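You operate a simulated robot arm through the tools that you are given. There is no shell and no other tool. Be economical: measure what you need, move in short steps, check, and stop when the job is done.

The job below is to be done with a simulated robot arm. You get a single attempt, and the scene is never put back.

TASK
Swap the fume box's used grey filter for the new blue one.
Fine: fan off first, grey filter on the bed of the bar press, drawer shut, fan on again.
Where things are to end (x, y in the base frame): grey filter within 6 cm of [58, 5].
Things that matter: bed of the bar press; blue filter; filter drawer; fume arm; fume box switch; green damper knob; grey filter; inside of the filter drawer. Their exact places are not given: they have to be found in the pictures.

The check looks at the end state, three seconds after you hand in, the way a careful person would. Anything else that was tipped, shoved, dropped, spilled or broken makes it a failure.

THE ROBOT
A 6-joint arm with a fingered hand, hanging from a carriage that runs on a gantry, over the field with the corners [-148.9, -233.2], [-0.9, -234], [0.4, 16], [-147.6, 16.8] (x, y) and turns from -298 to 389 degrees about z. Base frame: it is fixed where the carriage stands at the start and does not move with it; the origin is on the floor, on the carriage's upright axis, x ahead of it, y to its left, z up. Lengths are in cm, angles in degrees, forces in N, time in s.
Its first joint turns from -166.0 to 166.0 degrees. Places, roughly: bed of the bar press [80, 0, 80]; filter drawer [60, 10, 50]; fume arm [100, 40, 110]; fume box switch [50, 10, 70]; green damper knob [100, 30, 110]; inside of the filter drawer [60, 10, 50]. Payload 3.7 kg.
Tool frame: the origin (TCP) lies between the finger pads and is the grasp point; the fingertips stand 2.6 cm ahead of it; z points along the fingers, y is the line along which they close. The gripper opens to 15.6 cm. The gripper's body begins 7.3 cm behind the TCP. The gripper is a hand of 4 fingers: y runs from the thumb to the fingers, the wrist lies at [0, 0, -23.9] in the tool frame, and closing takes about 1.5 s.
Orientation is that of the tool frame in the base frame, as [roll, pitch, yaw] about the fixed x, y, z axes, in that order (R = Rz(yaw) Ry(pitch) Rx(roll)). With the fingers straight down and closing along the base's y, the tool's x points along the base's -x, its y along +y and its z along -z.

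THE INTERFACE
- The arm moves only by the tool nudge_tool. Its argument "increments" is a list that holds one entry, the list of rows, each a list of 7 numbers: the finger opening in mm, from 0 to 156, then the shift along the base's x, y, z in mm, then the turn, a rotation vector about the base's x, y, z in degrees. In form: [[[gripper, tx, ty, tz, wx, wy, wz], ...]]. A call has 1 to 20 rows; each row shifts and turns the commanded pose from where the row before left it. Each row takes 0.2 s and may step no farther than 5 cm and 8.6 degrees from the row before; otherwise, or with a gripper value out of range, the whole call is refused. Where a pose cannot be reached the arm comes as near as it can. A force on the tool above 40 N (or 10 N above the force at the start of the call, whichever is more), or a blocked arm, ends the call early, and 0.2 s more pass. The fingers move at their own pace (about 4.5 cm/s each) and stop on an object; they squeeze with about 29 N. The grip force told is the motor's: it shows also when the fingers shut on nothing. Time passes only in rows, and 0.2 s behind the last, so rows that do not move let the fingers close. The reply holds the time, the measured pose of the TCP, the force on the tool along the base axes, the opening and the grip force, in the units named above and with some noise, with the torque about the TCP (base axes, N m) and any sound that the robot's microphone picked up.
- Cameras (640 x 400 px; columns grow to the right, rows downward): "scene" is now at [25.43, 0.32, 168.82]; the picture's right is [0.09, -1.00, 0.00], its down [-0.93, -0.08, -0.36] and it looks along [0.36, 0.03, -0.93] (base axes); focal length 282 px, centre (320, 200). "wrist" rides on the gripper at [5.8, -5.8, -9.1] in the tool frame; the picture's right is [0.71, 0.71, 0.00], its down [-0.53, 0.53, -0.67] and it looks along [-0.47, 0.47, 0.74] (tool axes); focal length 265 px, centre (320, 200).
- capture(camera): a new picture of that camera. The clock stands still meanwhile.
- lift_body(by): slides the trunk up (or, below 0, down) by that many cm; the arm and the scene camera ride with it, the base frame stays. It gives what a move gives, with no picture.
- base_move(legs): drives the robot by 1 to 6 legs, each [ahead, left, turn to the left] in cm, cm and degrees, along the robot's own axes; the way and the turn of a leg run together, so that a leg with both is an arc; at most 150 cm and 180 degrees a leg. The arm and the cameras ride along, it lands a little off, and it stops where it bumps. It keeps to its track: a leg is cut to what the track allows. It gives what a move gives.
- preshape(shape): the hand has 4 fingers and takes this shape, open, in about a second: jaw (thumb against the fingers, like two jaws); tri (thumb and two fingers); tip (a fingertip pinch); poke (one finger out to press); point (the index stretched); flat (the hand flat); cup (the hand cupped); fist (a fist). The gripper value then closes the fingers along that shape, each until it touches; the sizes above hold for jaw. It gives what a move gives, with no picture.
- aim_head(pan, tilt): turns the head with the scene camera to pan (to the left, within 155 degrees either way) and tilt (down, from -29 to 69), counted from straight ahead of the robot. It gives what a move gives.
- probe_pixels(camera, pixels): for up to 12 pixels [column, row] of the newest picture of that camera ("zoom" is the newest enlarged one), the place [x, y, z] in the base frame of the surface seen there, good to about 0.2 cm. The clock stands still meanwhile.
- close_up(camera, box): a new picture of the part [left, top, right, bottom] of that camera's present view, enlarged. The clock stands still meanwhile.
- sign_off(): hands the job in; it is judged then, once.

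Keep the steps short. Do not move on a guess: measure, check each grasp and each placing, and mend mistakes. In all there are 80 turns and 52 pictures (those below and enlarged ones count). Leave the gripper open and the arm clear of the work at the hand-in unless told otherwise, and finish with a single line.

The tools are called after "Emit:" by a JSON object that holds its "name" and its "arguments". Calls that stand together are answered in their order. nudge_tool: Moves the arm, as the interface text tells. Its arguments: {"type":"object","properties":{"increments":{"type":"array","items":{"type":"array","items":{"type":"array","items":{"type":"number"}}}}},"required":["increments"]} The other tools are called the same way: lift_body (by) slides the trunk up or down; preshape (shape) gives the hand a shape; base_move (legs) drives the base; aim_head (pan, tilt) turns the head that bears the scene camera; capture (camera) takes a picture; probe_pixels (camera, pixels) gives the place of the surface under pixels of a picture; close_up (camera, box) takes an enlarged picture of a part of a camera's view; sign_off () hands the job in.

At the start:

```text
t: 0.0
ee_pos: [42.86, -7.73, 101.45]
ee_rot: [-180.0, 0.0, 180.0]
force: [0.1, 0.2, 0.2]
moment: [0.01, 0.02, 0.01]
width: 15.62
gripper_force: 0.1
shape: jaw
trunk travel left (down, up): [-53.7, 14.2]
robot x, y, heading: [-0.02, -0.06, 0.3]
head pan, tilt: [5.1, 68.8]
```

scene: 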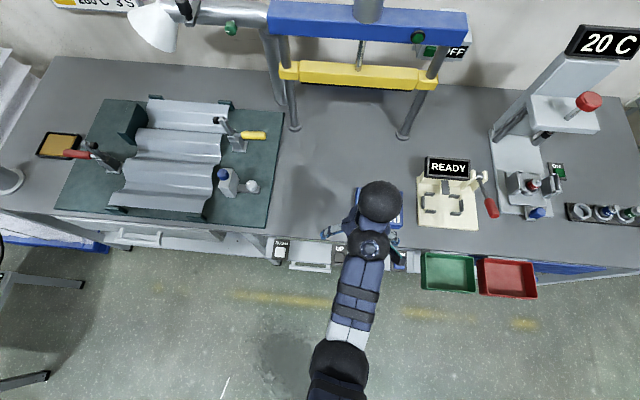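
wrist: 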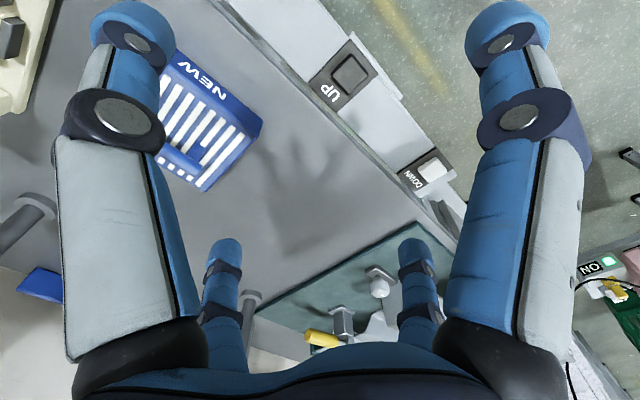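

I see the NEW blue filter under the hand, UP/DOWN buttons on the table edge, and a box front near (310,255). I'll probe key places and take a close-up of the table's front.

Emit:
{"name": "close_up", "arguments": {"camera": "scene", "box": [230, 170, 430, 295]}}

Emit:
{"name": "probe_pixels", "arguments": {"camera": "scene", "pixels": [[310, 255], [280, 248], [340, 248], [398, 258], [365, 75], [430, 50], [231, 28], [418, 38], [395, 205], [330, 160], [140, 238], [350, 118]]}}

Emit:
{"name": "close_up", "arguments": {"camera": "scene", "box": [130, 0, 480, 160]}}

```text
3.20 times, centred on (330, 232) of scene
```

zoom: 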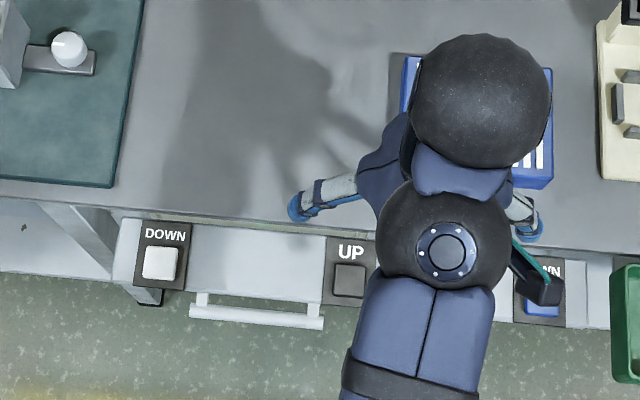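

```text
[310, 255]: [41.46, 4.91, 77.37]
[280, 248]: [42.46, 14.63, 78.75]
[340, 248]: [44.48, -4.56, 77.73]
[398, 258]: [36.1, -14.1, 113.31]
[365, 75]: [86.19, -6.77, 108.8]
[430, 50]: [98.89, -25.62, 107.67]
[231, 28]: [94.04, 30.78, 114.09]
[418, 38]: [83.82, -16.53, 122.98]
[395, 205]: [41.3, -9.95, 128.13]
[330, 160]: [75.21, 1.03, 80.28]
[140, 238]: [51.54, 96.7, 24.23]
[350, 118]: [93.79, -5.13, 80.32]
```

```text
1.83 times, centred on (305, 80) of scene
```

zoom: 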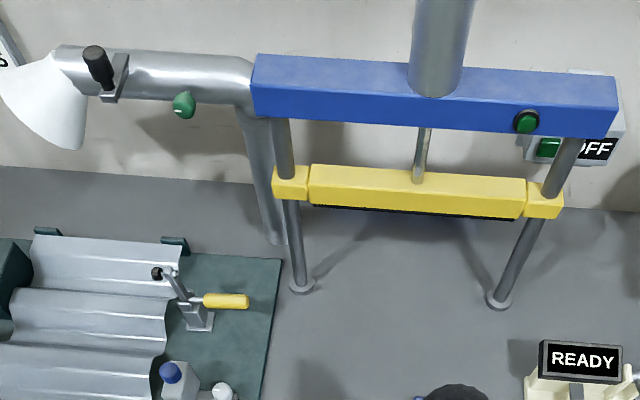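

The tabletop is at z≈80, so the fume box must be below it. I'll back off and look at the front.

Emit:
{"name": "base_move", "arguments": {"legs": [[-70, 0, 0]]}}

Emit:
{"name": "aim_head", "arguments": {"pan": 0, "tilt": 42}}

Emit:
{"name": "capture", "arguments": {"camera": "scene"}}

```text
t: 3.8
ee_pos: [-26.87, -7.85, 101.41]
ee_rot: [179.9, 0.0, 179.5]
force: [0.3, 0.0, -0.1]
moment: [0.03, -0.02, -0.03]
width: 15.6
gripper_force: 0.1
shape: jaw
trunk travel left (down, up): [-53.7, 14.2]
robot x, y, heading: [-69.66, 0.48, -0.7]
head pan, tilt: [5.1, 68.8]
```

```text
t: 4.7
ee_pos: [-26.77, -7.82, 101.37]
ee_rot: [-180.0, 0.0, 179.6]
force: [0.9, -0.4, -0.4]
moment: [-0.04, -0.03, -0.01]
width: 15.59
gripper_force: 0.0
shape: jaw
trunk travel left (down, up): [-53.7, 14.2]
robot x, y, heading: [-69.45, 0.32, -0.6]
head pan, tilt: [0.0, 42.0]
```

```text
47 pictures are left
```

scene: 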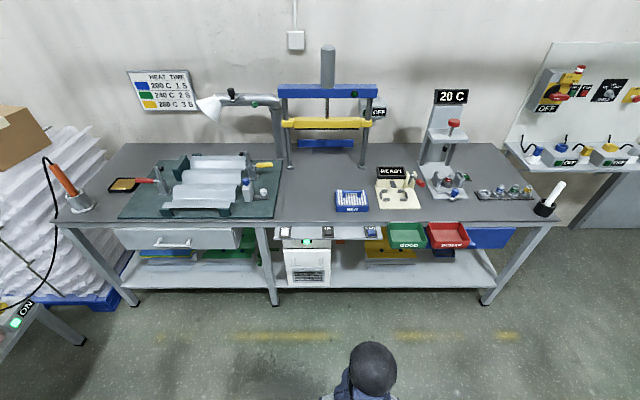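

Fume box seen at (307,262), below the bench. Enlarging it and its surroundings.

Emit:
{"name": "close_up", "arguments": {"camera": "scene", "box": [240, 205, 400, 305]}}

Emit:
{"name": "probe_pixels", "arguments": {"camera": "zoom", "pixels": [[180, 150], [345, 150], [180, 200], [350, 200], [200, 240], [350, 240], [280, 270], [190, 320], [350, 320], [285, 150], [245, 88], [435, 180]]}}

Emit:
{"name": "close_up", "arguments": {"camera": "scene", "box": [190, 70, 430, 220]}}

```text
4.00 times, centred on (320, 255) of scene
```

zoom: 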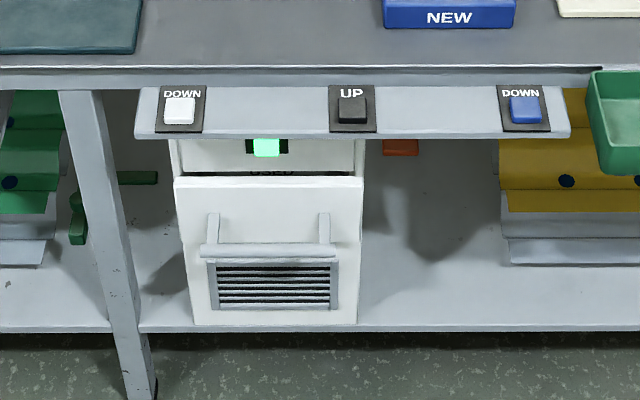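

```text
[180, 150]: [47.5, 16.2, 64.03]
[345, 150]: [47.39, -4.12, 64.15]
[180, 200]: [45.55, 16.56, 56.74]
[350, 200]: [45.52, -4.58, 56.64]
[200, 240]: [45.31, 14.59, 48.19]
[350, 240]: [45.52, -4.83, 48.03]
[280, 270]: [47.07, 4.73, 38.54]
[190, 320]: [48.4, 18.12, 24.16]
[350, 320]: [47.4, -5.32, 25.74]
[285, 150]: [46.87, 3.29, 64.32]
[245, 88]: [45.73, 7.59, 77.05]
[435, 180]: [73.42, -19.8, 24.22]
```

```text
2.67 times, centred on (310, 145) of scene
```

zoom: 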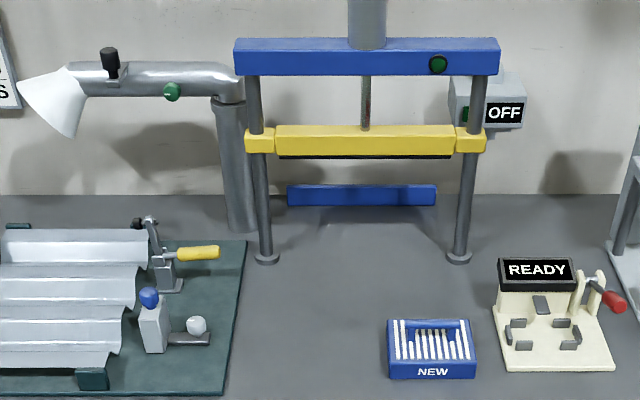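

The box front is at x≈47, y −5…16, with the drawer handle near z 46 and the switch near z 65, under the button panel. I'll lower the trunk to see it straight on.

Emit:
{"name": "lift_body", "arguments": {"by": -50}}

Emit:
{"name": "aim_head", "arguments": {"pan": 0, "tilt": 30}}

Emit:
{"name": "close_up", "arguments": {"camera": "scene", "box": [230, 130, 430, 255]}}

```text
refused: -50 is not a number from -40 to 40
```

```text
t: 5.5
ee_pos: [-26.72, -7.84, 101.4]
ee_rot: [-180.0, 0.0, 179.4]
force: [-0.7, 0.5, -1.1]
moment: [0.02, 0.02, 0.01]
width: 15.6
gripper_force: 0.1
shape: jaw
trunk travel left (down, up): [-53.7, 14.2]
robot x, y, heading: [-69.5, 0.49, -0.3]
head pan, tilt: [0.0, 30.0]
```

```text
3.20 times, centred on (330, 192) of scene
```

zoom: 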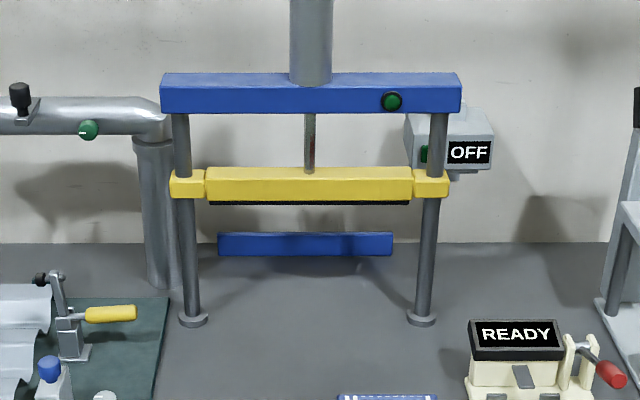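

Emit:
{"name": "lift_body", "arguments": {"by": -40}}

Emit:
{"name": "capture", "arguments": {"camera": "scene"}}

```text
t: 9.3
ee_pos: [-26.74, -7.82, 61.41]
ee_rot: [180.0, 0.0, 179.5]
force: [0.2, -0.3, 0.6]
moment: [-0.01, -0.01, 0.02]
width: 15.59
gripper_force: 0.1
shape: jaw
trunk travel left (down, up): [-13.7, 54.2]
robot x, y, heading: [-69.54, 0.06, -0.9]
head pan, tilt: [0.0, 30.0]
```

```text
43 pictures are left
```

scene: 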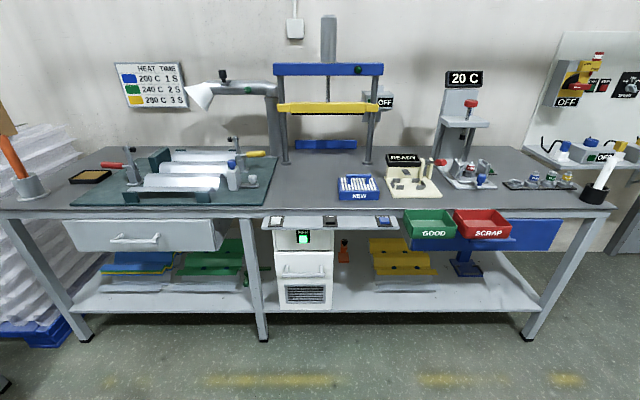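

Emit:
{"name": "close_up", "arguments": {"camera": "scene", "box": [250, 205, 410, 315]}}

Emit:
{"name": "probe_pixels", "arguments": {"camera": "zoom", "pixels": [[207, 120], [200, 105], [240, 105], [217, 125], [110, 120], [100, 178], [330, 178], [130, 240], [290, 240], [115, 270], [225, 255], [210, 240]]}}

```text
3.64 times, centred on (330, 260) of scene
```

zoom: 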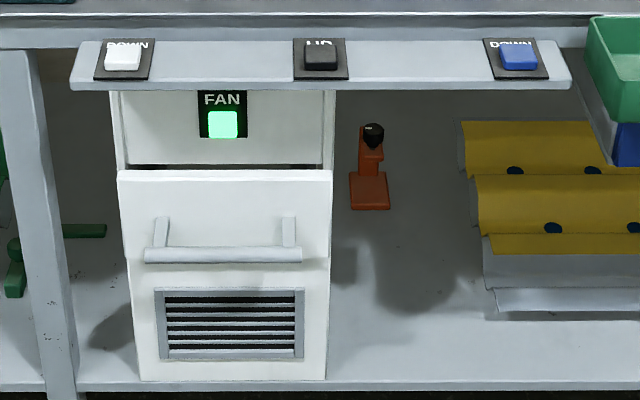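

```text
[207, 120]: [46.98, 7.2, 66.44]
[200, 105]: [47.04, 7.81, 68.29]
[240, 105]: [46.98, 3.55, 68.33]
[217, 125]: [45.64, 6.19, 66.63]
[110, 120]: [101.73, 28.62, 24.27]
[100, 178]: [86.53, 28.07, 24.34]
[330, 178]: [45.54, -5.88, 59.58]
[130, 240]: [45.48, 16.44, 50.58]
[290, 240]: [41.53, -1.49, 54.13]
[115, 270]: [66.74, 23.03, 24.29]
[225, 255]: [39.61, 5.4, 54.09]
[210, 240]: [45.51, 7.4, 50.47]
```

The FAN switch (lit green = on) is at about [45.6, 5.4, 66.5]; the drawer handle bar is at about [40, −2…13, 53.5]. I'll turn the hand to point ahead (+x), keeping the wrist about in place, well away from the bench.

Emit:
{"name": "nudge_tool", "arguments": {"increments": [[[156, 5, 0, 38, 0, -8.2, 0], [156, 8, 0, 36, 0, -8.2, 0], [156, 12, 0, 34, 0, -8.2, 0], [156, 16, 0, 31, 0, -8.2, 0], [156, 20, 0, 27, 0, -8.2, 0], [156, 24, 0, 24, 0, -8.2, 0], [156, 27, 0, 20, 0, -8.2, 0], [156, 31, 0, 16, 0, -8.2, 0], [156, 34, 0, 12, 0, -8.2, 0], [156, 36, 0, 8, 0, -8.2, 0], [156, 38, 0, 3, 0, -8, 0], [156, 0, 0, 0, 0, 0, 0]]]}}

Emit:
{"name": "preshape", "arguments": {"shape": "poke"}}

Emit:
{"name": "capture", "arguments": {"camera": "scene"}}

Emit:
{"name": "capture", "arguments": {"camera": "wrist"}}

```text
t: 11.9
ee_pos: [-16.92, -3.39, 102.54]
ee_rot: [117.4, 88.8, 117.2]
force: [-0.2, -0.5, 0.8]
moment: [0.03, 0.02, 0.0]
width: 15.59
gripper_force: 0.1
shape: jaw
out of reach, approached as far as the arm can: row 8, 9, 10, 11
trunk travel left (down, up): [-13.7, 54.2]
robot x, y, heading: [-69.35, 0.22, -0.3]
head pan, tilt: [0.0, 30.0]
```

```text
t: 12.8
ee_pos: [-16.96, -3.27, 102.28]
ee_rot: [121.5, 88.8, 121.3]
force: [0.7, -1.4, 0.2]
moment: [0.02, -0.02, 0.0]
width: 0.0
gripper_force: 0.1
shape: poke
trunk travel left (down, up): [-13.7, 54.2]
robot x, y, heading: [-69.34, 0.4, -0.6]
head pan, tilt: [0.0, 30.0]
```

```text
41 pictures are left
```

scene: 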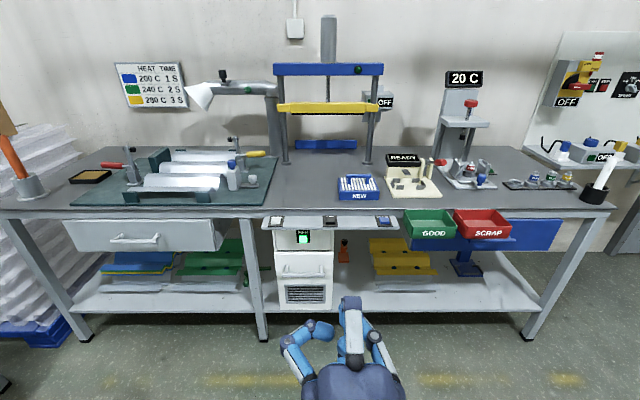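

```text
40 pictures are left
```

wrist: 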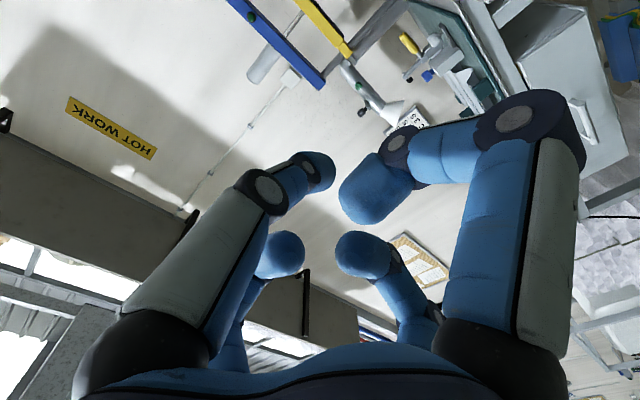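

The hand points ahead, but the pose saturated short of what I asked for. I'll test how far forward and down it goes in this orientation; the area around it is free.

Emit:
{"name": "nudge_tool", "arguments": {"increments": [[[0, 20, 0, 0, 0, 0, 0], [0, 20, 0, 0, 0, 0, 0], [0, 20, 0, 0, 0, 0, 0], [0, 0, 0, 0, 0, 0, 0]]]}}

Emit:
{"name": "nudge_tool", "arguments": {"increments": [[[0, 0, 0, -20, 0, 0, 0], [0, 0, 0, -20, 0, 0, 0], [0, 0, 0, -20, 0, 0, 0], [0, 0, 0, -20, 0, 0, 0], [0, 0, 0, 0, 0, 0, 0]]]}}

```text
t: 13.8
ee_pos: [-14.48, -2.56, 105.35]
ee_rot: [106.3, 89.0, 106.3]
force: [1.0, 0.2, 0.0]
moment: [-0.02, 0.01, 0.0]
width: 0.0
gripper_force: 0.1
shape: jaw
out of reach, approached as far as the arm can: row 1, 2, 3
trunk travel left (down, up): [-13.7, 54.2]
robot x, y, heading: [-69.06, 0.36, -0.5]
head pan, tilt: [0.0, 30.0]
```

```text
t: 15.0
ee_pos: [-18.24, -1.86, 101.16]
ee_rot: [107.9, 88.9, 107.8]
force: [0.4, 0.4, 0.8]
moment: [0.0, -0.03, -0.01]
width: 0.01
gripper_force: 29.2
shape: jaw
out of reach, approached as far as the arm can: row 1, 2, 3, 4
trunk travel left (down, up): [-13.7, 54.2]
robot x, y, heading: [-69.35, 0.07, -0.9]
head pan, tilt: [0.0, 30.0]
```

Pointing level limits the reach. I'll look down at the arm itself to understand its geometry.

Emit:
{"name": "aim_head", "arguments": {"pan": 0, "tilt": 69}}

Emit:
{"name": "capture", "arguments": {"camera": "scene"}}

Emit:
{"name": "probe_pixels", "arguments": {"camera": "scene", "pixels": [[320, 200], [320, 250], [330, 300], [340, 350], [340, 390], [360, 200], [360, 250], [360, 300], [360, 350], [320, 320], [300, 380], [380, 380]]}}

```text
t: 16.1
ee_pos: [-18.27, -1.81, 101.2]
ee_rot: [108.0, 88.9, 107.9]
force: [0.2, -0.3, 0.3]
moment: [0.01, -0.02, -0.04]
width: 0.0
gripper_force: 28.4
shape: jaw
trunk travel left (down, up): [-13.7, 54.2]
robot x, y, heading: [-69.7, 0.43, -0.5]
head pan, tilt: [0.0, 68.8]
```

```text
39 pictures are left
```

scene: 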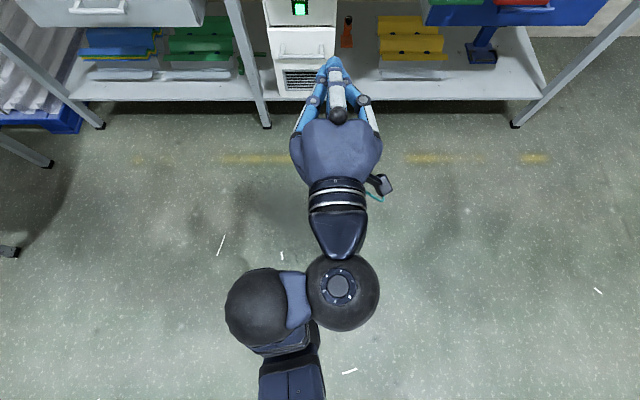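

```text
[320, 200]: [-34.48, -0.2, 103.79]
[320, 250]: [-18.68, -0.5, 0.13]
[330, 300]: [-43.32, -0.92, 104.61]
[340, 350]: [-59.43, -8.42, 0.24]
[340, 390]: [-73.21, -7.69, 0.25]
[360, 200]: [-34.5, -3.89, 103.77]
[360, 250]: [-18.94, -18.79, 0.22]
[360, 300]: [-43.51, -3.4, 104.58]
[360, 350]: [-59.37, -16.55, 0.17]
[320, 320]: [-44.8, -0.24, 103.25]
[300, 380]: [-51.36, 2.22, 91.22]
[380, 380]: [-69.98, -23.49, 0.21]
```

It is a UR-like arm with a limited wrist when pointing level. I'll slant the tool 35° below level and test a spot matching the switch relative to the carriage (43 ahead, lower).

Emit:
{"name": "nudge_tool", "arguments": {"increments": [[[0, -10, 0, -20, 0, 7, 0], [0, -15, 0, -30, 0, 7, 0], [0, -15, 0, -30, 0, 7, 0], [0, -15, 0, -40, 0, 7, 0], [0, -15, 0, -40, 0, 7, 0], [0, 0, 0, -40, 0, 0, 0], [0, 0, 0, 0, 0, 0, 0]]]}}

Emit:
{"name": "aim_head", "arguments": {"pan": 0, "tilt": 60}}

```text
t: 17.6
ee_pos: [-24.68, -2.55, 83.25]
ee_rot: [179.3, 59.6, 178.8]
force: [-0.2, 0.4, 0.1]
moment: [-0.05, -0.01, 0.01]
width: 0.01
gripper_force: 29.0
shape: jaw
out of reach, approached as far as the arm can: row 1
trunk travel left (down, up): [-13.7, 54.2]
robot x, y, heading: [-69.82, 0.32, -0.6]
head pan, tilt: [0.0, 68.8]
```

```text
t: 18.4
ee_pos: [-24.62, -2.54, 83.12]
ee_rot: [179.3, 59.6, 179.0]
force: [-0.2, -0.4, -0.3]
moment: [-0.02, -0.01, 0.02]
width: 0.0
gripper_force: 28.9
shape: jaw
trunk travel left (down, up): [-13.7, 54.2]
robot x, y, heading: [-69.54, 0.41, -0.6]
head pan, tilt: [0.0, 60.0]
```

Reachable at this slant. Lower the trunk 13 cm and drive forward 50 cm, staying short of the box.

Emit:
{"name": "lift_body", "arguments": {"by": -13}}

Emit:
{"name": "base_move", "arguments": {"legs": [[50, 0, 0]]}}

Emit:
{"name": "capture", "arguments": {"camera": "scene"}}

```text
t: 19.9
ee_pos: [-24.73, -2.42, 70.27]
ee_rot: [179.3, 59.6, 179.0]
force: [0.4, 0.0, -0.2]
moment: [0.01, -0.04, -0.02]
width: 0.01
gripper_force: 29.2
shape: jaw
trunk travel left (down, up): [-0.7, 67.2]
robot x, y, heading: [-69.21, 0.2, -0.5]
head pan, tilt: [0.0, 60.0]
```

```text
t: 22.9
ee_pos: [25.09, -3.59, 70.18]
ee_rot: [179.3, 59.6, 178.5]
force: [0.5, 0.2, 0.3]
moment: [0.0, 0.02, -0.01]
width: 0.0
gripper_force: 28.4
shape: jaw
trunk travel left (down, up): [-0.7, 67.2]
robot x, y, heading: [-19.73, -0.31, -0.9]
head pan, tilt: [0.0, 60.0]
```

```text
38 pictures are left
```

scene: 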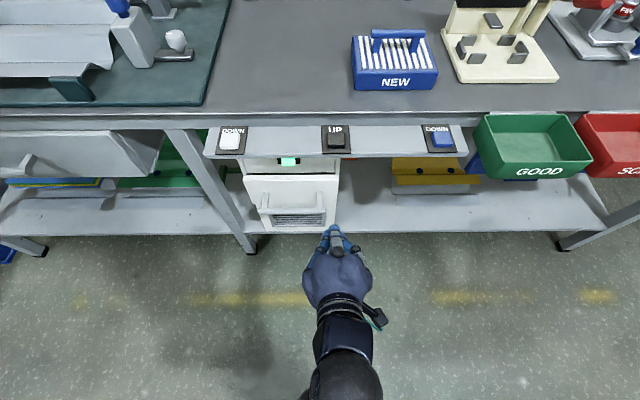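

Measuring panel edges, and the blue filter with its handle, from here.

Emit:
{"name": "probe_pixels", "arguments": {"camera": "scene", "pixels": [[280, 153], [280, 158], [280, 130], [337, 138], [288, 160], [291, 208], [376, 45], [425, 33], [376, 30], [394, 33], [355, 88], [435, 87]]}}

Emit:
{"name": "close_up", "arguments": {"camera": "scene", "box": [340, 15, 450, 100]}}

Emit:
{"name": "base_move", "arguments": {"legs": [[12, 9, 0]]}}

Emit:
{"name": "capture", "arguments": {"camera": "wrist"}}

```text
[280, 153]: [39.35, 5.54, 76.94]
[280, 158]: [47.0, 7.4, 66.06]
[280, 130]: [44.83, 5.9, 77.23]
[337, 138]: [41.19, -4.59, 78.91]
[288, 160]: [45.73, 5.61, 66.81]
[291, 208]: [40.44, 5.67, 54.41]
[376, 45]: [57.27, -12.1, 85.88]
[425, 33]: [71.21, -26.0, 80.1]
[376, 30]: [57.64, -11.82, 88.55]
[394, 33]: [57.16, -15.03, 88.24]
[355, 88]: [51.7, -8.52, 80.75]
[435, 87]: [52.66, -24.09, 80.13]
```

```text
4.71 times, centred on (395, 58) of scene
```

zoom: 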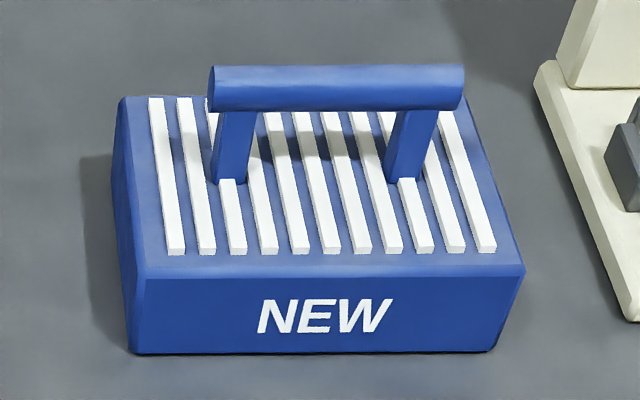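

```text
t: 24.2
ee_pos: [37.1, 5.45, 70.29]
ee_rot: [179.2, 59.6, 178.5]
force: [0.1, -0.3, 0.0]
moment: [-0.02, 0.03, -0.02]
width: 0.02
gripper_force: 28.5
shape: jaw
trunk travel left (down, up): [-0.7, 67.2]
robot x, y, heading: [-7.63, 8.37, -0.8]
head pan, tilt: [0.0, 60.0]
```

```text
36 pictures are left
```

wrist: 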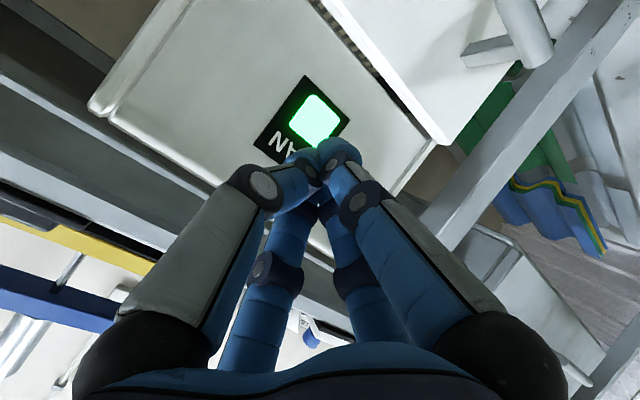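

The closed fingertips point at the FAN button. Lower 2.5 cm and advance until contact in small steps.

Emit:
{"name": "nudge_tool", "arguments": {"increments": [[[0, 10, 0, -10, 0, 0, 0], [0, 15, 0, -10, 0, 0, 0], [0, 15, 0, -5, 0, 0, 0], [0, 10, 0, 0, 0, 0, 0], [0, 5, 0, 0, 0, 0, 0], [0, 3, 0, 0, 0, 0, 0], [0, 3, 0, 0, 0, 0, 0], [0, 0, 0, 0, 0, 0, 0]]]}}

Emit:
{"name": "capture", "arguments": {"camera": "wrist"}}

```text
t: 26.0
ee_pos: [43.0, 5.21, 67.59]
ee_rot: [179.4, 59.5, 178.6]
force: [-6.6, -1.1, -2.1]
moment: [0.06, -0.51, 0.0]
width: 0.0
gripper_force: 28.9
shape: jaw
trunk travel left (down, up): [-0.7, 67.2]
robot x, y, heading: [-8.14, 8.34, -1.0]
head pan, tilt: [0.0, 60.0]
heard: click
```

```text
35 pictures are left
```

wrist: 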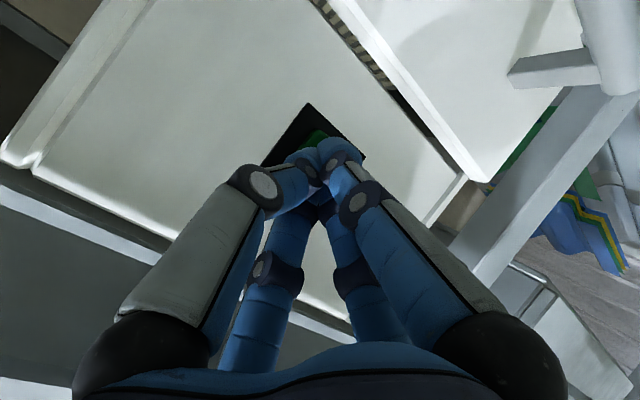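

A click, and the green went dark. Back off and confirm.

Emit:
{"name": "nudge_tool", "arguments": {"increments": [[[0, -20, 0, 0, 0, 0, 0], [0, -30, 0, 0, 0, 0, 0], [0, -40, 0, 0, 0, 0, 0], [0, 0, 0, 0, 0, 0, 0]]]}}

Emit:
{"name": "capture", "arguments": {"camera": "wrist"}}

```text
t: 27.0
ee_pos: [34.39, 5.62, 67.8]
ee_rot: [179.3, 59.6, 178.6]
force: [-0.2, 0.2, 0.5]
moment: [-0.03, 0.03, 0.0]
width: 0.0
gripper_force: 29.4
shape: jaw
trunk travel left (down, up): [-0.7, 67.2]
robot x, y, heading: [-7.67, 8.25, -0.6]
head pan, tilt: [0.0, 60.0]
```

```text
34 pictures are left
```

wrist: 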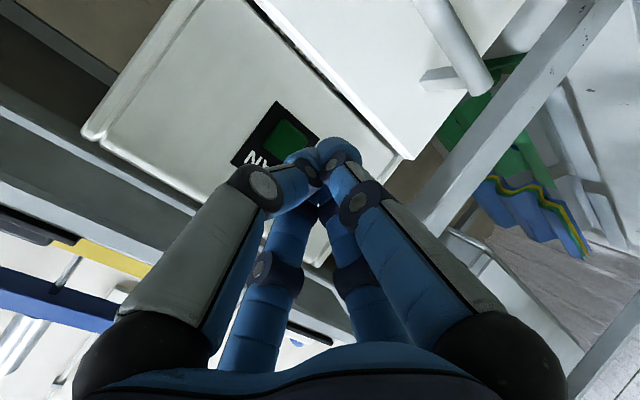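

Fan is off. Before hooking the drawer handle, I measure the closed fingertip cluster and handle in this view.

Emit:
{"name": "probe_pixels", "arguments": {"camera": "wrist", "pixels": [[335, 145], [310, 155], [355, 155], [300, 165], [275, 250], [345, 270], [360, 195], [262, 185], [450, 40], [475, 80], [435, 80], [400, 130]]}}

Emit:
{"name": "close_up", "arguments": {"camera": "wrist", "box": [220, 100, 420, 300]}}

```text
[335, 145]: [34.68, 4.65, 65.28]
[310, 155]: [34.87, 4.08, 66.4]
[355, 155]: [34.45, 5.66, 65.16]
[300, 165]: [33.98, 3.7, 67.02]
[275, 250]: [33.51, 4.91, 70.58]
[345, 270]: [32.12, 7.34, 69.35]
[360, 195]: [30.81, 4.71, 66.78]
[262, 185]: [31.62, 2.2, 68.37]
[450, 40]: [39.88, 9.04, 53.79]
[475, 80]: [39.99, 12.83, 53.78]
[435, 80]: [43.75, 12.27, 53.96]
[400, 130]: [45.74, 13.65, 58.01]
```

```text
2.00 times, centred on (320, 200) of wrist
```

zoom: 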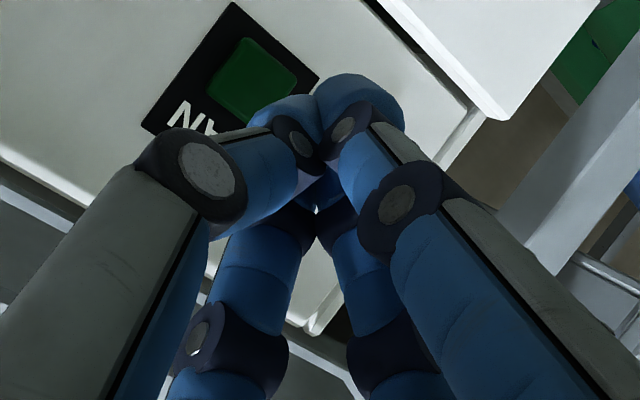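

Fingers span ~6 cm along tool x, so I'll grasp the bar properly: roll the hand 90° about its axis so it closes vertically, opening 6 cm, and lower to handle height, still clear in front of it.

Emit:
{"name": "nudge_tool", "arguments": {"increments": [[[60, -5, 0, -5, -7.08, 0, 4.09], [60, -5, 0, -5, -7.08, 0, 4.09], [60, -5, 0, -8, -7.08, 0, 4.09], [60, -5, 0, -10, -7.08, 0, 4.09], [60, 0, 0, -12, -7.08, 0, 4.09], [60, 0, 0, -12, -7.08, 0, 4.09], [60, 0, 0, -12, -7.08, 0, 4.09], [60, 0, 0, -12, -7.08, 0, 4.09], [60, 0, 0, -12, -7.08, 0, 4.09], [60, 0, 0, -12, -7.08, 0, 4.09], [60, 0, 0, -12, -7.08, 0, 4.09], [60, 0, 0, -12, 0, 0, 0], [60, 0, 0, 0, 0, 0, 0]]]}}

Emit:
{"name": "capture", "arguments": {"camera": "wrist"}}

```text
t: 29.8
ee_pos: [31.87, 7.32, 57.43]
ee_rot: [-119.6, 0.6, -90.5]
force: [-0.5, -0.2, 1.3]
moment: [0.01, -0.01, -0.02]
width: 5.73
gripper_force: 0.0
shape: jaw
out of reach, approached as far as the arm can: row 5, 6, 7, 8
trunk travel left (down, up): [-0.7, 67.2]
robot x, y, heading: [-7.54, 8.39, -1.0]
head pan, tilt: [0.0, 60.0]
```

```text
32 pictures are left
```

wrist: 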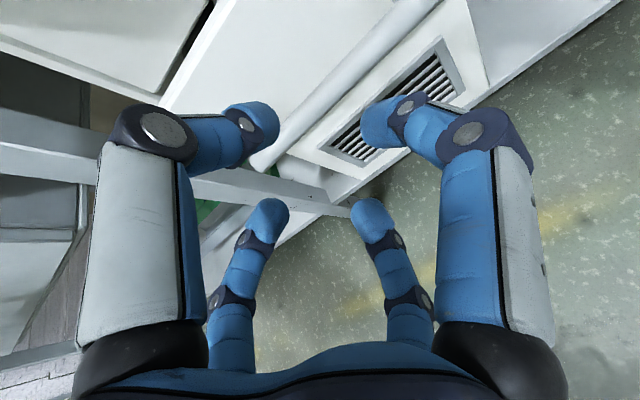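

The open fingers straddle the bar's height nearly. Align y and z by arm, then drive the base forward 5 cm.

Emit:
{"name": "nudge_tool", "arguments": {"increments": [[[60, 0, -14, -18, 0, 0, 0], [60, 0, -14, -19, 0, 0, 0], [60, 0, 0, 0, 0, 0, 0]]]}}

Emit:
{"name": "base_move", "arguments": {"legs": [[5, 0, 0]]}}

Emit:
{"name": "capture", "arguments": {"camera": "wrist"}}

```text
t: 30.6
ee_pos: [31.71, 4.52, 53.74]
ee_rot: [-119.5, 0.4, -90.7]
force: [0.5, 0.8, -0.9]
moment: [0.02, 0.03, 0.01]
width: 5.75
gripper_force: 0.3
shape: jaw
trunk travel left (down, up): [-0.7, 67.2]
robot x, y, heading: [-8.03, 8.66, -0.7]
head pan, tilt: [0.0, 60.0]
```

```text
t: 31.6
ee_pos: [36.95, 4.38, 53.8]
ee_rot: [-119.4, 0.5, -90.7]
force: [0.4, 0.5, 0.1]
moment: [0.01, 0.01, 0.01]
width: 5.77
gripper_force: 0.1
shape: jaw
trunk travel left (down, up): [-0.7, 67.2]
robot x, y, heading: [-3.01, 8.47, -0.8]
head pan, tilt: [0.0, 60.0]
```

```text
31 pictures are left
```

wrist: 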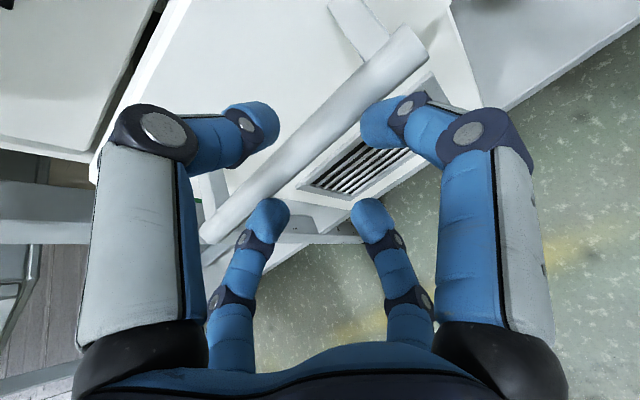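

The bar runs between thumb and fingers. Advance 3.2 cm and close.

Emit:
{"name": "nudge_tool", "arguments": {"increments": [[[60, 12, 0, 0, 0, 0, 0], [60, 12, 0, 0, 0, 0, 0], [60, 8, 0, 0, 0, 0, 0], [60, 0, 0, 0, 0, 0, 0]]]}}

Emit:
{"name": "nudge_tool", "arguments": {"increments": [[[0, 0, 0, 0, 0, 0, 0], [0, 0, 0, 0, 0, 0, 0], [0, 0, 0, 0, 0, 0, 0], [0, 0, 0, 0, 0, 0, 0], [0, 0, 0, 0, 0, 0, 0], [0, 0, 0, 0, 0, 0, 0]]]}}

Emit:
{"name": "capture", "arguments": {"camera": "wrist"}}

```text
t: 32.6
ee_pos: [39.3, 4.26, 53.41]
ee_rot: [-120.0, 0.5, -90.6]
force: [-16.1, -0.1, -8.8]
moment: [0.0, 0.21, 0.05]
width: 5.79
gripper_force: 0.0
shape: jaw
trunk travel left (down, up): [-0.7, 67.2]
robot x, y, heading: [-2.55, 8.53, -0.7]
head pan, tilt: [0.0, 60.0]
```

```text
t: 34.0
ee_pos: [39.36, 4.34, 53.57]
ee_rot: [-119.8, 0.6, -90.8]
force: [-14.4, 0.6, -15.9]
moment: [0.0, 0.08, 0.08]
width: 0.72
gripper_force: 29.3
shape: jaw
trunk travel left (down, up): [-0.7, 67.2]
robot x, y, heading: [-2.5, 8.29, -0.9]
head pan, tilt: [0.0, 60.0]
```

```text
30 pictures are left
```

wrist: 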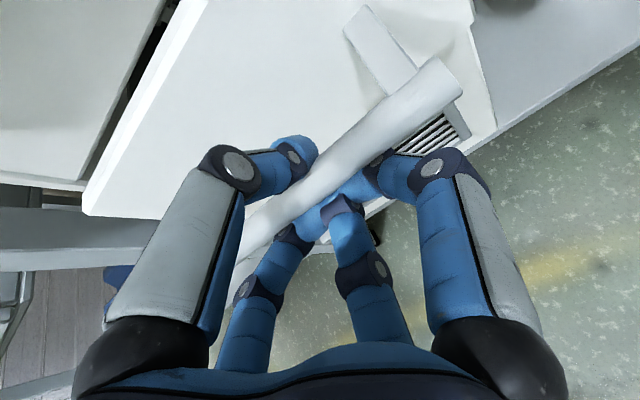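

The fingers hold the bar. Pull the drawer by driving back 8 cm, then look.

Emit:
{"name": "base_move", "arguments": {"legs": [[-8, 0, 0]]}}

Emit:
{"name": "capture", "arguments": {"camera": "scene"}}

```text
t: 35.0
ee_pos: [31.85, 4.42, 53.56]
ee_rot: [-119.8, 0.5, -90.6]
force: [1.7, -1.8, -22.6]
moment: [0.01, 0.1, -0.01]
width: 0.61
gripper_force: 29.3
shape: jaw
trunk travel left (down, up): [-0.7, 67.2]
robot x, y, heading: [-10.69, 8.09, -0.8]
head pan, tilt: [0.0, 60.0]
```

```text
29 pictures are left
```

scene: 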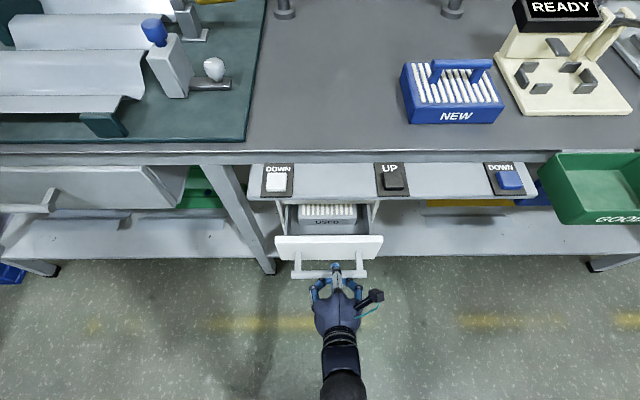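

The drawer comes out with the USED filter in it. Pull 12 cm more.

Emit:
{"name": "base_move", "arguments": {"legs": [[-12, 0, 0]]}}

Emit:
{"name": "capture", "arguments": {"camera": "scene"}}

```text
t: 36.2
ee_pos: [20.01, 4.46, 53.42]
ee_rot: [-120.0, 0.4, -90.7]
force: [1.2, -7.2, -16.4]
moment: [-0.01, -0.05, -0.12]
width: 0.6
gripper_force: 28.8
shape: jaw
trunk travel left (down, up): [-0.7, 67.2]
robot x, y, heading: [-22.42, 8.63, -0.6]
head pan, tilt: [0.0, 60.0]
```

```text
28 pictures are left
```

scene: 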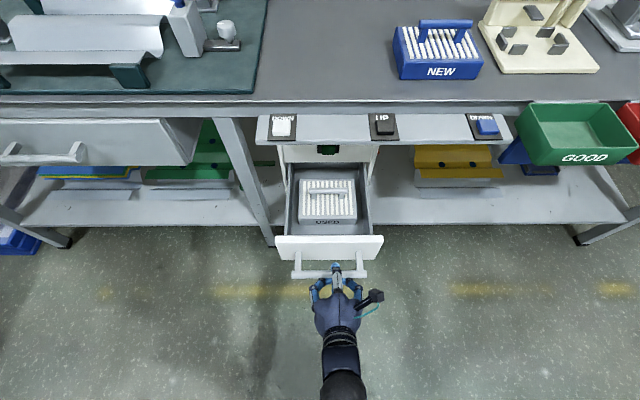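

Emit:
{"name": "close_up", "arguments": {"camera": "scene", "box": [260, 130, 400, 290]}}

Emit:
{"name": "probe_pixels", "arguments": {"camera": "scene", "pixels": [[328, 194], [315, 194], [342, 194], [300, 182], [356, 182], [300, 212], [356, 212], [328, 222], [328, 229], [328, 237], [365, 222], [294, 222]]}}

```text
2.50 times, centred on (330, 210) of scene
```

zoom: 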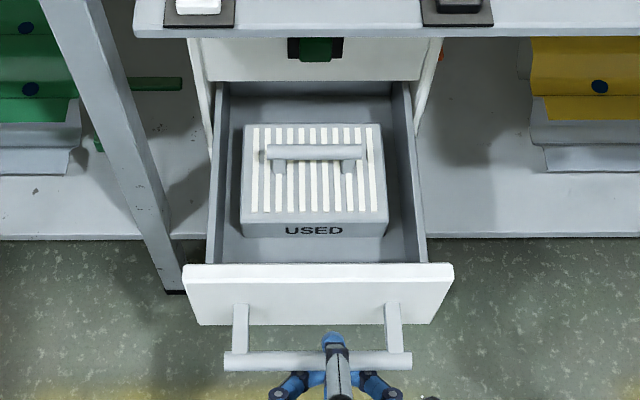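

```text
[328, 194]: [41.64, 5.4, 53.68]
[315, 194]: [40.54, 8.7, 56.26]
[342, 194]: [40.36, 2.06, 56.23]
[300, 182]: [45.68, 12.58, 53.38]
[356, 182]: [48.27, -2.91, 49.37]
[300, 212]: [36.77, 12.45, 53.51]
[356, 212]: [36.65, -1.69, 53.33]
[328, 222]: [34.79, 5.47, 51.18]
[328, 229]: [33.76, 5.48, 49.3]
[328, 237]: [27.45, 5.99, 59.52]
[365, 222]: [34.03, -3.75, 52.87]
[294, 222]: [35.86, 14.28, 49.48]
```

The filter's handle is at x≈40.8, partly beneath the panel. Pull further if the drawer allows.

Emit:
{"name": "base_move", "arguments": {"legs": [[-5, 0, 0]]}}

Emit:
{"name": "capture", "arguments": {"camera": "scene"}}

Emit:
{"name": "probe_pixels", "arguments": {"camera": "scene", "pixels": [[328, 192], [315, 190], [342, 190], [328, 200], [328, 170], [328, 210], [328, 240], [328, 248], [300, 255], [320, 150]]}}

```text
t: 37.3
ee_pos: [15.25, 4.65, 53.28]
ee_rot: [-120.1, 0.6, -90.8]
force: [0.3, -3.4, -3.8]
moment: [0.0, -0.16, -0.01]
width: 0.53
gripper_force: 29.6
shape: jaw
trunk travel left (down, up): [-0.7, 67.2]
robot x, y, heading: [-27.42, 8.48, -1.0]
head pan, tilt: [0.0, 60.0]
stopped in leg 1: the force on the tool passed its limit (the readings are from after the stop); the commanded pose is now the measured one
```

```text
26 pictures are left
```

scene: 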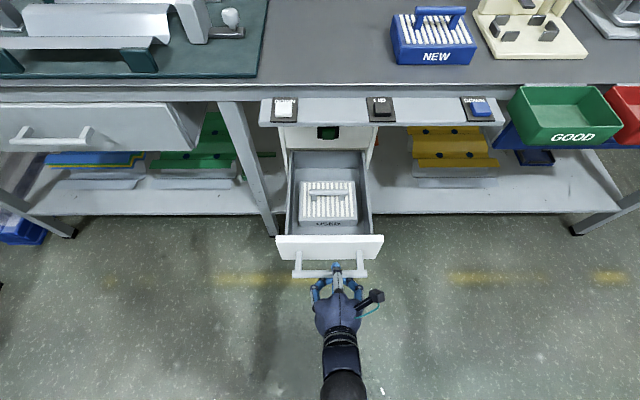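

```text
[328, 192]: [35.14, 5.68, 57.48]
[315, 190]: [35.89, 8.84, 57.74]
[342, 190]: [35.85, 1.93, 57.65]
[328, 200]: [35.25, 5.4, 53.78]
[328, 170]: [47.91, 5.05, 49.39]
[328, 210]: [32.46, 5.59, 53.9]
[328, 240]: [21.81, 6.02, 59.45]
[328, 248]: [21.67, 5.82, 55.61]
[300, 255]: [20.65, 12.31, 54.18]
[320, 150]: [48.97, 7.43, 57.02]
```

The drawer is fully out; filter handle bar is at about [35.6, 5.4, 57]. Release the drawer bar: open, back off 7 cm, raise 16 cm, and tilt to 65° below level.

Emit:
{"name": "nudge_tool", "arguments": {"increments": [[[60, 0, 0, 0, 0, 0, 0], [60, 0, 0, 0, 0, 0, 0], [60, 0, 0, 0, 0, 0, 0], [60, 0, 0, 0, 0, 0, 0], [60, 0, 0, 0, 0, 0, 0]]]}}

Emit:
{"name": "base_move", "arguments": {"legs": [[-8, 0, 0]]}}

Emit:
{"name": "lift_body", "arguments": {"by": 20}}

Emit:
{"name": "nudge_tool", "arguments": {"increments": [[[70, 0, 2, 0, 0, 7, 0], [70, 0, 2, 0, 0, 7, 0], [70, 0, 2, 0, 0, 7, 0], [70, 0, 0, 0, 0, 7, 0], [70, 0, 0, 0, 0, 7, 0], [70, 0, 0, 0, 0, 0, 0]]]}}

Emit:
{"name": "capture", "arguments": {"camera": "scene"}}

```text
t: 38.5
ee_pos: [15.38, 4.75, 53.4]
ee_rot: [-119.9, 0.6, -90.8]
force: [-1.1, 0.5, 0.3]
moment: [0.02, 0.05, -0.01]
width: 5.75
gripper_force: 0.1
shape: jaw
trunk travel left (down, up): [-0.7, 67.2]
robot x, y, heading: [-26.9, 8.88, -0.6]
head pan, tilt: [0.0, 60.0]
```

```text
t: 39.5
ee_pos: [7.18, 4.87, 53.37]
ee_rot: [-120.0, 0.6, -90.9]
force: [-0.4, 0.2, -0.3]
moment: [-0.01, -0.01, 0.0]
width: 5.74
gripper_force: 0.0
shape: jaw
trunk travel left (down, up): [-0.7, 67.2]
robot x, y, heading: [-35.77, 8.67, -0.8]
head pan, tilt: [0.0, 60.0]
```

```text
t: 41.7
ee_pos: [7.32, 4.85, 73.36]
ee_rot: [-120.0, 0.7, -90.9]
force: [0.4, -0.2, 0.2]
moment: [0.0, -0.01, -0.02]
width: 5.74
gripper_force: 0.1
shape: jaw
trunk travel left (down, up): [-20.7, 47.2]
robot x, y, heading: [-35.42, 8.49, -0.5]
head pan, tilt: [0.0, 60.0]
```

```text
t: 43.1
ee_pos: [10.09, 6.26, 66.65]
ee_rot: [-155.0, 0.0, -91.0]
force: [0.4, 0.7, 0.1]
moment: [-0.01, 0.0, 0.01]
width: 6.73
gripper_force: 0.1
shape: jaw
out of reach, approached as far as the arm can: row 3, 4, 5
trunk travel left (down, up): [-20.7, 47.2]
robot x, y, heading: [-35.12, 8.73, -0.6]
head pan, tilt: [0.0, 60.0]
```

```text
25 pictures are left
```

scene: 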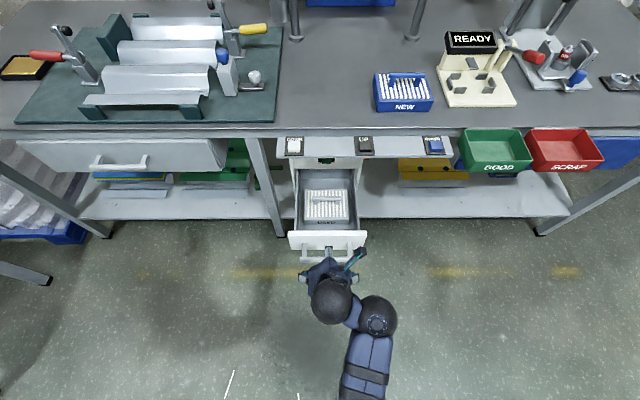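

Drive forward 23 cm (hand over the open drawer, above its front), then look.

Emit:
{"name": "base_move", "arguments": {"legs": [[23, -1.5, 0]]}}

Emit:
{"name": "capture", "arguments": {"camera": "wrist"}}

Emit:
{"name": "probe_pixels", "arguments": {"camera": "wrist", "pixels": [[320, 150], [300, 180], [340, 120]]}}

```text
t: 44.9
ee_pos: [32.99, 4.3, 66.67]
ee_rot: [-154.8, 0.0, -91.2]
force: [0.0, 0.4, 0.8]
moment: [0.01, 0.02, -0.05]
width: 6.72
gripper_force: 0.0
shape: jaw
trunk travel left (down, up): [-20.7, 47.2]
robot x, y, heading: [-12.63, 6.98, -0.7]
head pan, tilt: [0.0, 60.0]
```

```text
24 pictures are left
```

wrist: 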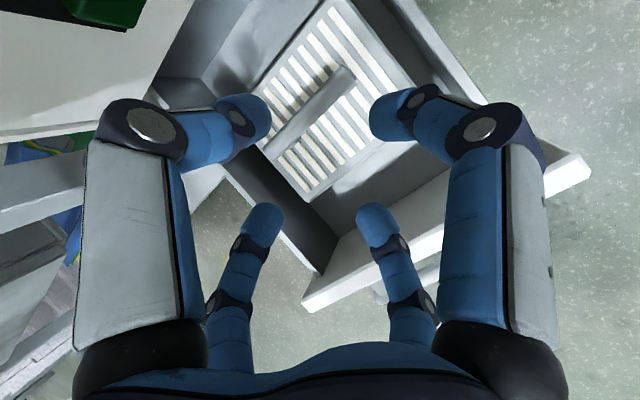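

```text
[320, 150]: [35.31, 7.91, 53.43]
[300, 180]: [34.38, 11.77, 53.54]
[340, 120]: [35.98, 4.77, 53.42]
```

Emit:
{"name": "probe_pixels", "arguments": {"camera": "wrist", "pixels": [[310, 108], [340, 80], [280, 140], [315, 118], [302, 108]]}}

Emit:
{"name": "nudge_tool", "arguments": {"increments": [[[60, 0, 4, -18, 0, 0, 0], [60, 0, 4, -18, 0, 0, 0], [60, 0, 0, 0, 0, 0, 0]]]}}

```text
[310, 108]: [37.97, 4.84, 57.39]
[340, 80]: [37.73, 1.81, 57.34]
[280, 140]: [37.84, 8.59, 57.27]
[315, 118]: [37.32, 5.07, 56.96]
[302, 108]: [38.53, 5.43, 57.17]
```

```text
t: 45.6
ee_pos: [33.24, 5.2, 63.62]
ee_rot: [-155.0, 0.1, -91.0]
force: [0.6, -0.2, 0.4]
moment: [-0.04, 0.01, 0.01]
width: 5.79
gripper_force: 0.1
shape: jaw
out of reach, approached as far as the arm can: row 1
trunk travel left (down, up): [-20.7, 47.2]
robot x, y, heading: [-12.63, 7.12, -0.9]
head pan, tilt: [0.0, 60.0]
```

The bar now reads x≈38.1; check whether the drawer shifted, using a fresh scene picture.

Emit:
{"name": "capture", "arguments": {"camera": "scene"}}

Emit:
{"name": "probe_pixels", "arguments": {"camera": "wrist", "pixels": [[400, 268], [540, 190], [350, 250], [370, 40], [200, 160]]}}

```text
23 pictures are left
```

scene: 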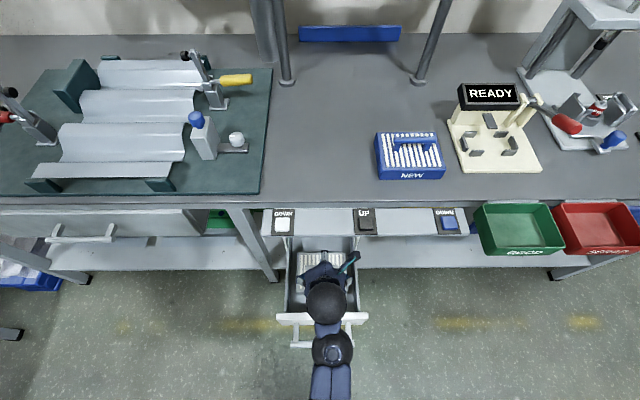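

```text
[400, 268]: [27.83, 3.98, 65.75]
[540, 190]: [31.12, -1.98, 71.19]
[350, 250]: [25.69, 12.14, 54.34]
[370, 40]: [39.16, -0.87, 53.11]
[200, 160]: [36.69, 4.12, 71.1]
```

Emit:
{"name": "probe_pixels", "arguments": {"camera": "scene", "pixels": [[285, 318], [360, 318], [290, 326], [302, 343], [310, 258], [320, 253], [305, 253], [340, 253]]}}

Emit:
{"name": "capture", "arguments": {"camera": "wrist"}}

```text
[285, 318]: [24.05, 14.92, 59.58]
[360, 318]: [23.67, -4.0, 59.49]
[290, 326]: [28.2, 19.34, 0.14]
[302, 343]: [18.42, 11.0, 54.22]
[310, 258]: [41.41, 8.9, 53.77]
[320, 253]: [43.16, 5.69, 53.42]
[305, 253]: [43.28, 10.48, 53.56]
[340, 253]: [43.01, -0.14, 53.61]
```

```text
22 pictures are left
```

wrist: 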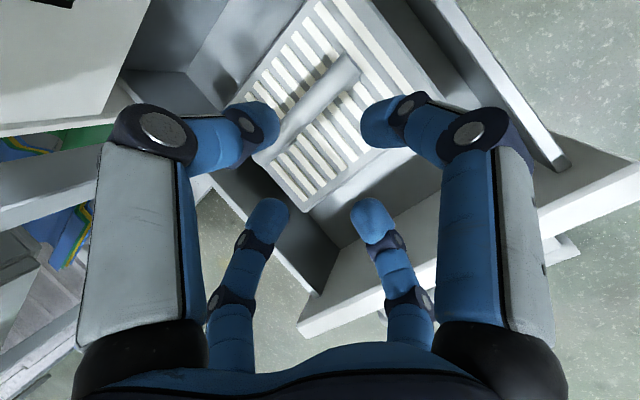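

The drawer slid in ~2 cm; bar is at [37.9, 5.1, 56.7]. Shift to line up, then descend along the tool axis.

Emit:
{"name": "nudge_tool", "arguments": {"increments": [[[60, 17, -7, 0, 0, 0, 0], [60, 6, 0, -13, 0, 0, 0], [60, 6, 0, -13, 0, 0, 0], [60, 6, 0, -13, 0, 0, 0], [60, 0, 0, 0, 0, 0, 0]]]}}

Emit:
{"name": "capture", "arguments": {"camera": "wrist"}}

```text
t: 46.9
ee_pos: [35.93, 3.9, 60.89]
ee_rot: [-155.0, 1.1, -90.9]
force: [-0.3, 0.3, -0.6]
moment: [0.01, 0.03, -0.03]
width: 5.82
gripper_force: 0.1
shape: jaw
out of reach, approached as far as the arm can: row 3, 4
trunk travel left (down, up): [-20.7, 47.2]
robot x, y, heading: [-12.56, 6.93, -0.7]
head pan, tilt: [0.0, 60.0]
```

```text
21 pictures are left
```

wrist: 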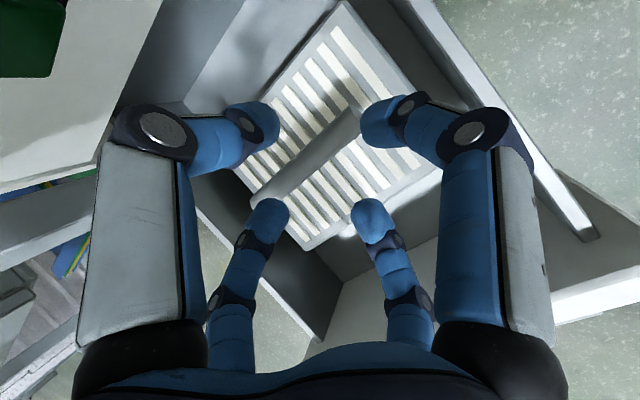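

Arm is near its reach limit; use the base (1.8 cm ahead) and trunk (3.6 cm down) for the rest.

Emit:
{"name": "base_move", "arguments": {"legs": [[1.5, 0.3, 0]]}}

Emit:
{"name": "lift_body", "arguments": {"by": -3}}

Emit:
{"name": "capture", "arguments": {"camera": "wrist"}}

```text
t: 47.6
ee_pos: [37.59, 4.16, 61.21]
ee_rot: [-155.1, 1.1, -90.9]
force: [0.7, 0.1, 0.3]
moment: [0.02, 0.02, -0.04]
width: 5.83
gripper_force: 0.1
shape: jaw
trunk travel left (down, up): [-20.7, 47.2]
robot x, y, heading: [-11.07, 7.22, -0.8]
head pan, tilt: [0.0, 60.0]
```

```text
t: 48.4
ee_pos: [37.45, 4.19, 58.0]
ee_rot: [-154.9, 1.1, -90.9]
force: [1.1, -0.9, 0.8]
moment: [0.05, -0.01, -0.03]
width: 5.79
gripper_force: 0.1
shape: jaw
trunk travel left (down, up): [-17.7, 50.2]
robot x, y, heading: [-11.0, 7.43, -1.0]
head pan, tilt: [0.0, 60.0]
```

```text
20 pictures are left
```

wrist: 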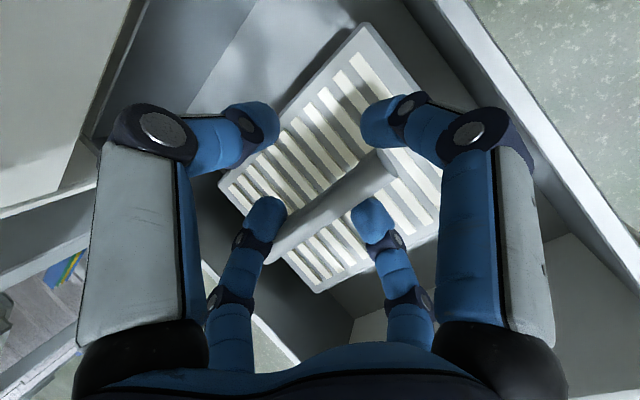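

The bar lies between both finger pairs. Down 0.8 cm and close.

Emit:
{"name": "lift_body", "arguments": {"by": -0.8}}

Emit:
{"name": "nudge_tool", "arguments": {"increments": [[[0, 0, 0, 0, 0, 0, 0], [0, 0, 0, 0, 0, 0, 0], [0, 0, 0, 0, 0, 0, 0], [0, 0, 0, 0, 0, 0, 0], [0, 0, 0, 0, 0, 0, 0], [0, 0, 0, 0, 0, 0, 0], [0, 0, 0, 0, 0, 0, 0]]]}}

Emit:
{"name": "capture", "arguments": {"camera": "wrist"}}

```text
t: 48.9
ee_pos: [37.55, 4.21, 57.24]
ee_rot: [-155.0, 1.0, -90.8]
force: [1.1, -0.1, 2.9]
moment: [0.1, 0.0, -0.07]
width: 5.82
gripper_force: 0.0
shape: jaw
trunk travel left (down, up): [-16.9, 51.0]
robot x, y, heading: [-11.07, 7.32, -0.9]
head pan, tilt: [0.0, 60.0]
```

```text
t: 50.5
ee_pos: [37.47, 4.23, 57.31]
ee_rot: [-154.9, 1.1, -90.9]
force: [0.0, 0.6, -2.5]
moment: [-0.05, -0.02, 0.01]
width: 0.12
gripper_force: 28.7
shape: jaw
trunk travel left (down, up): [-16.9, 51.0]
robot x, y, heading: [-11.36, 6.86, -0.9]
head pan, tilt: [0.0, 60.0]
```

```text
19 pictures are left
```

wrist: 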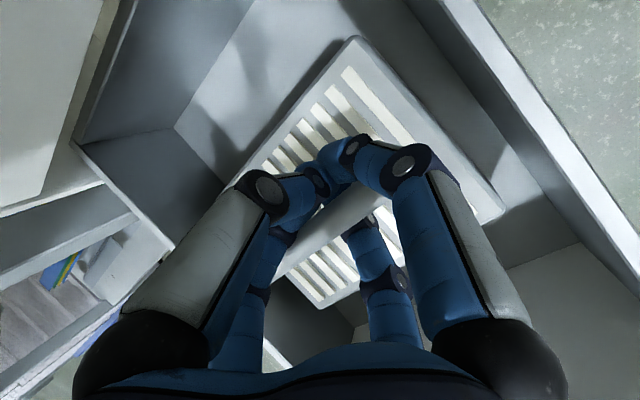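

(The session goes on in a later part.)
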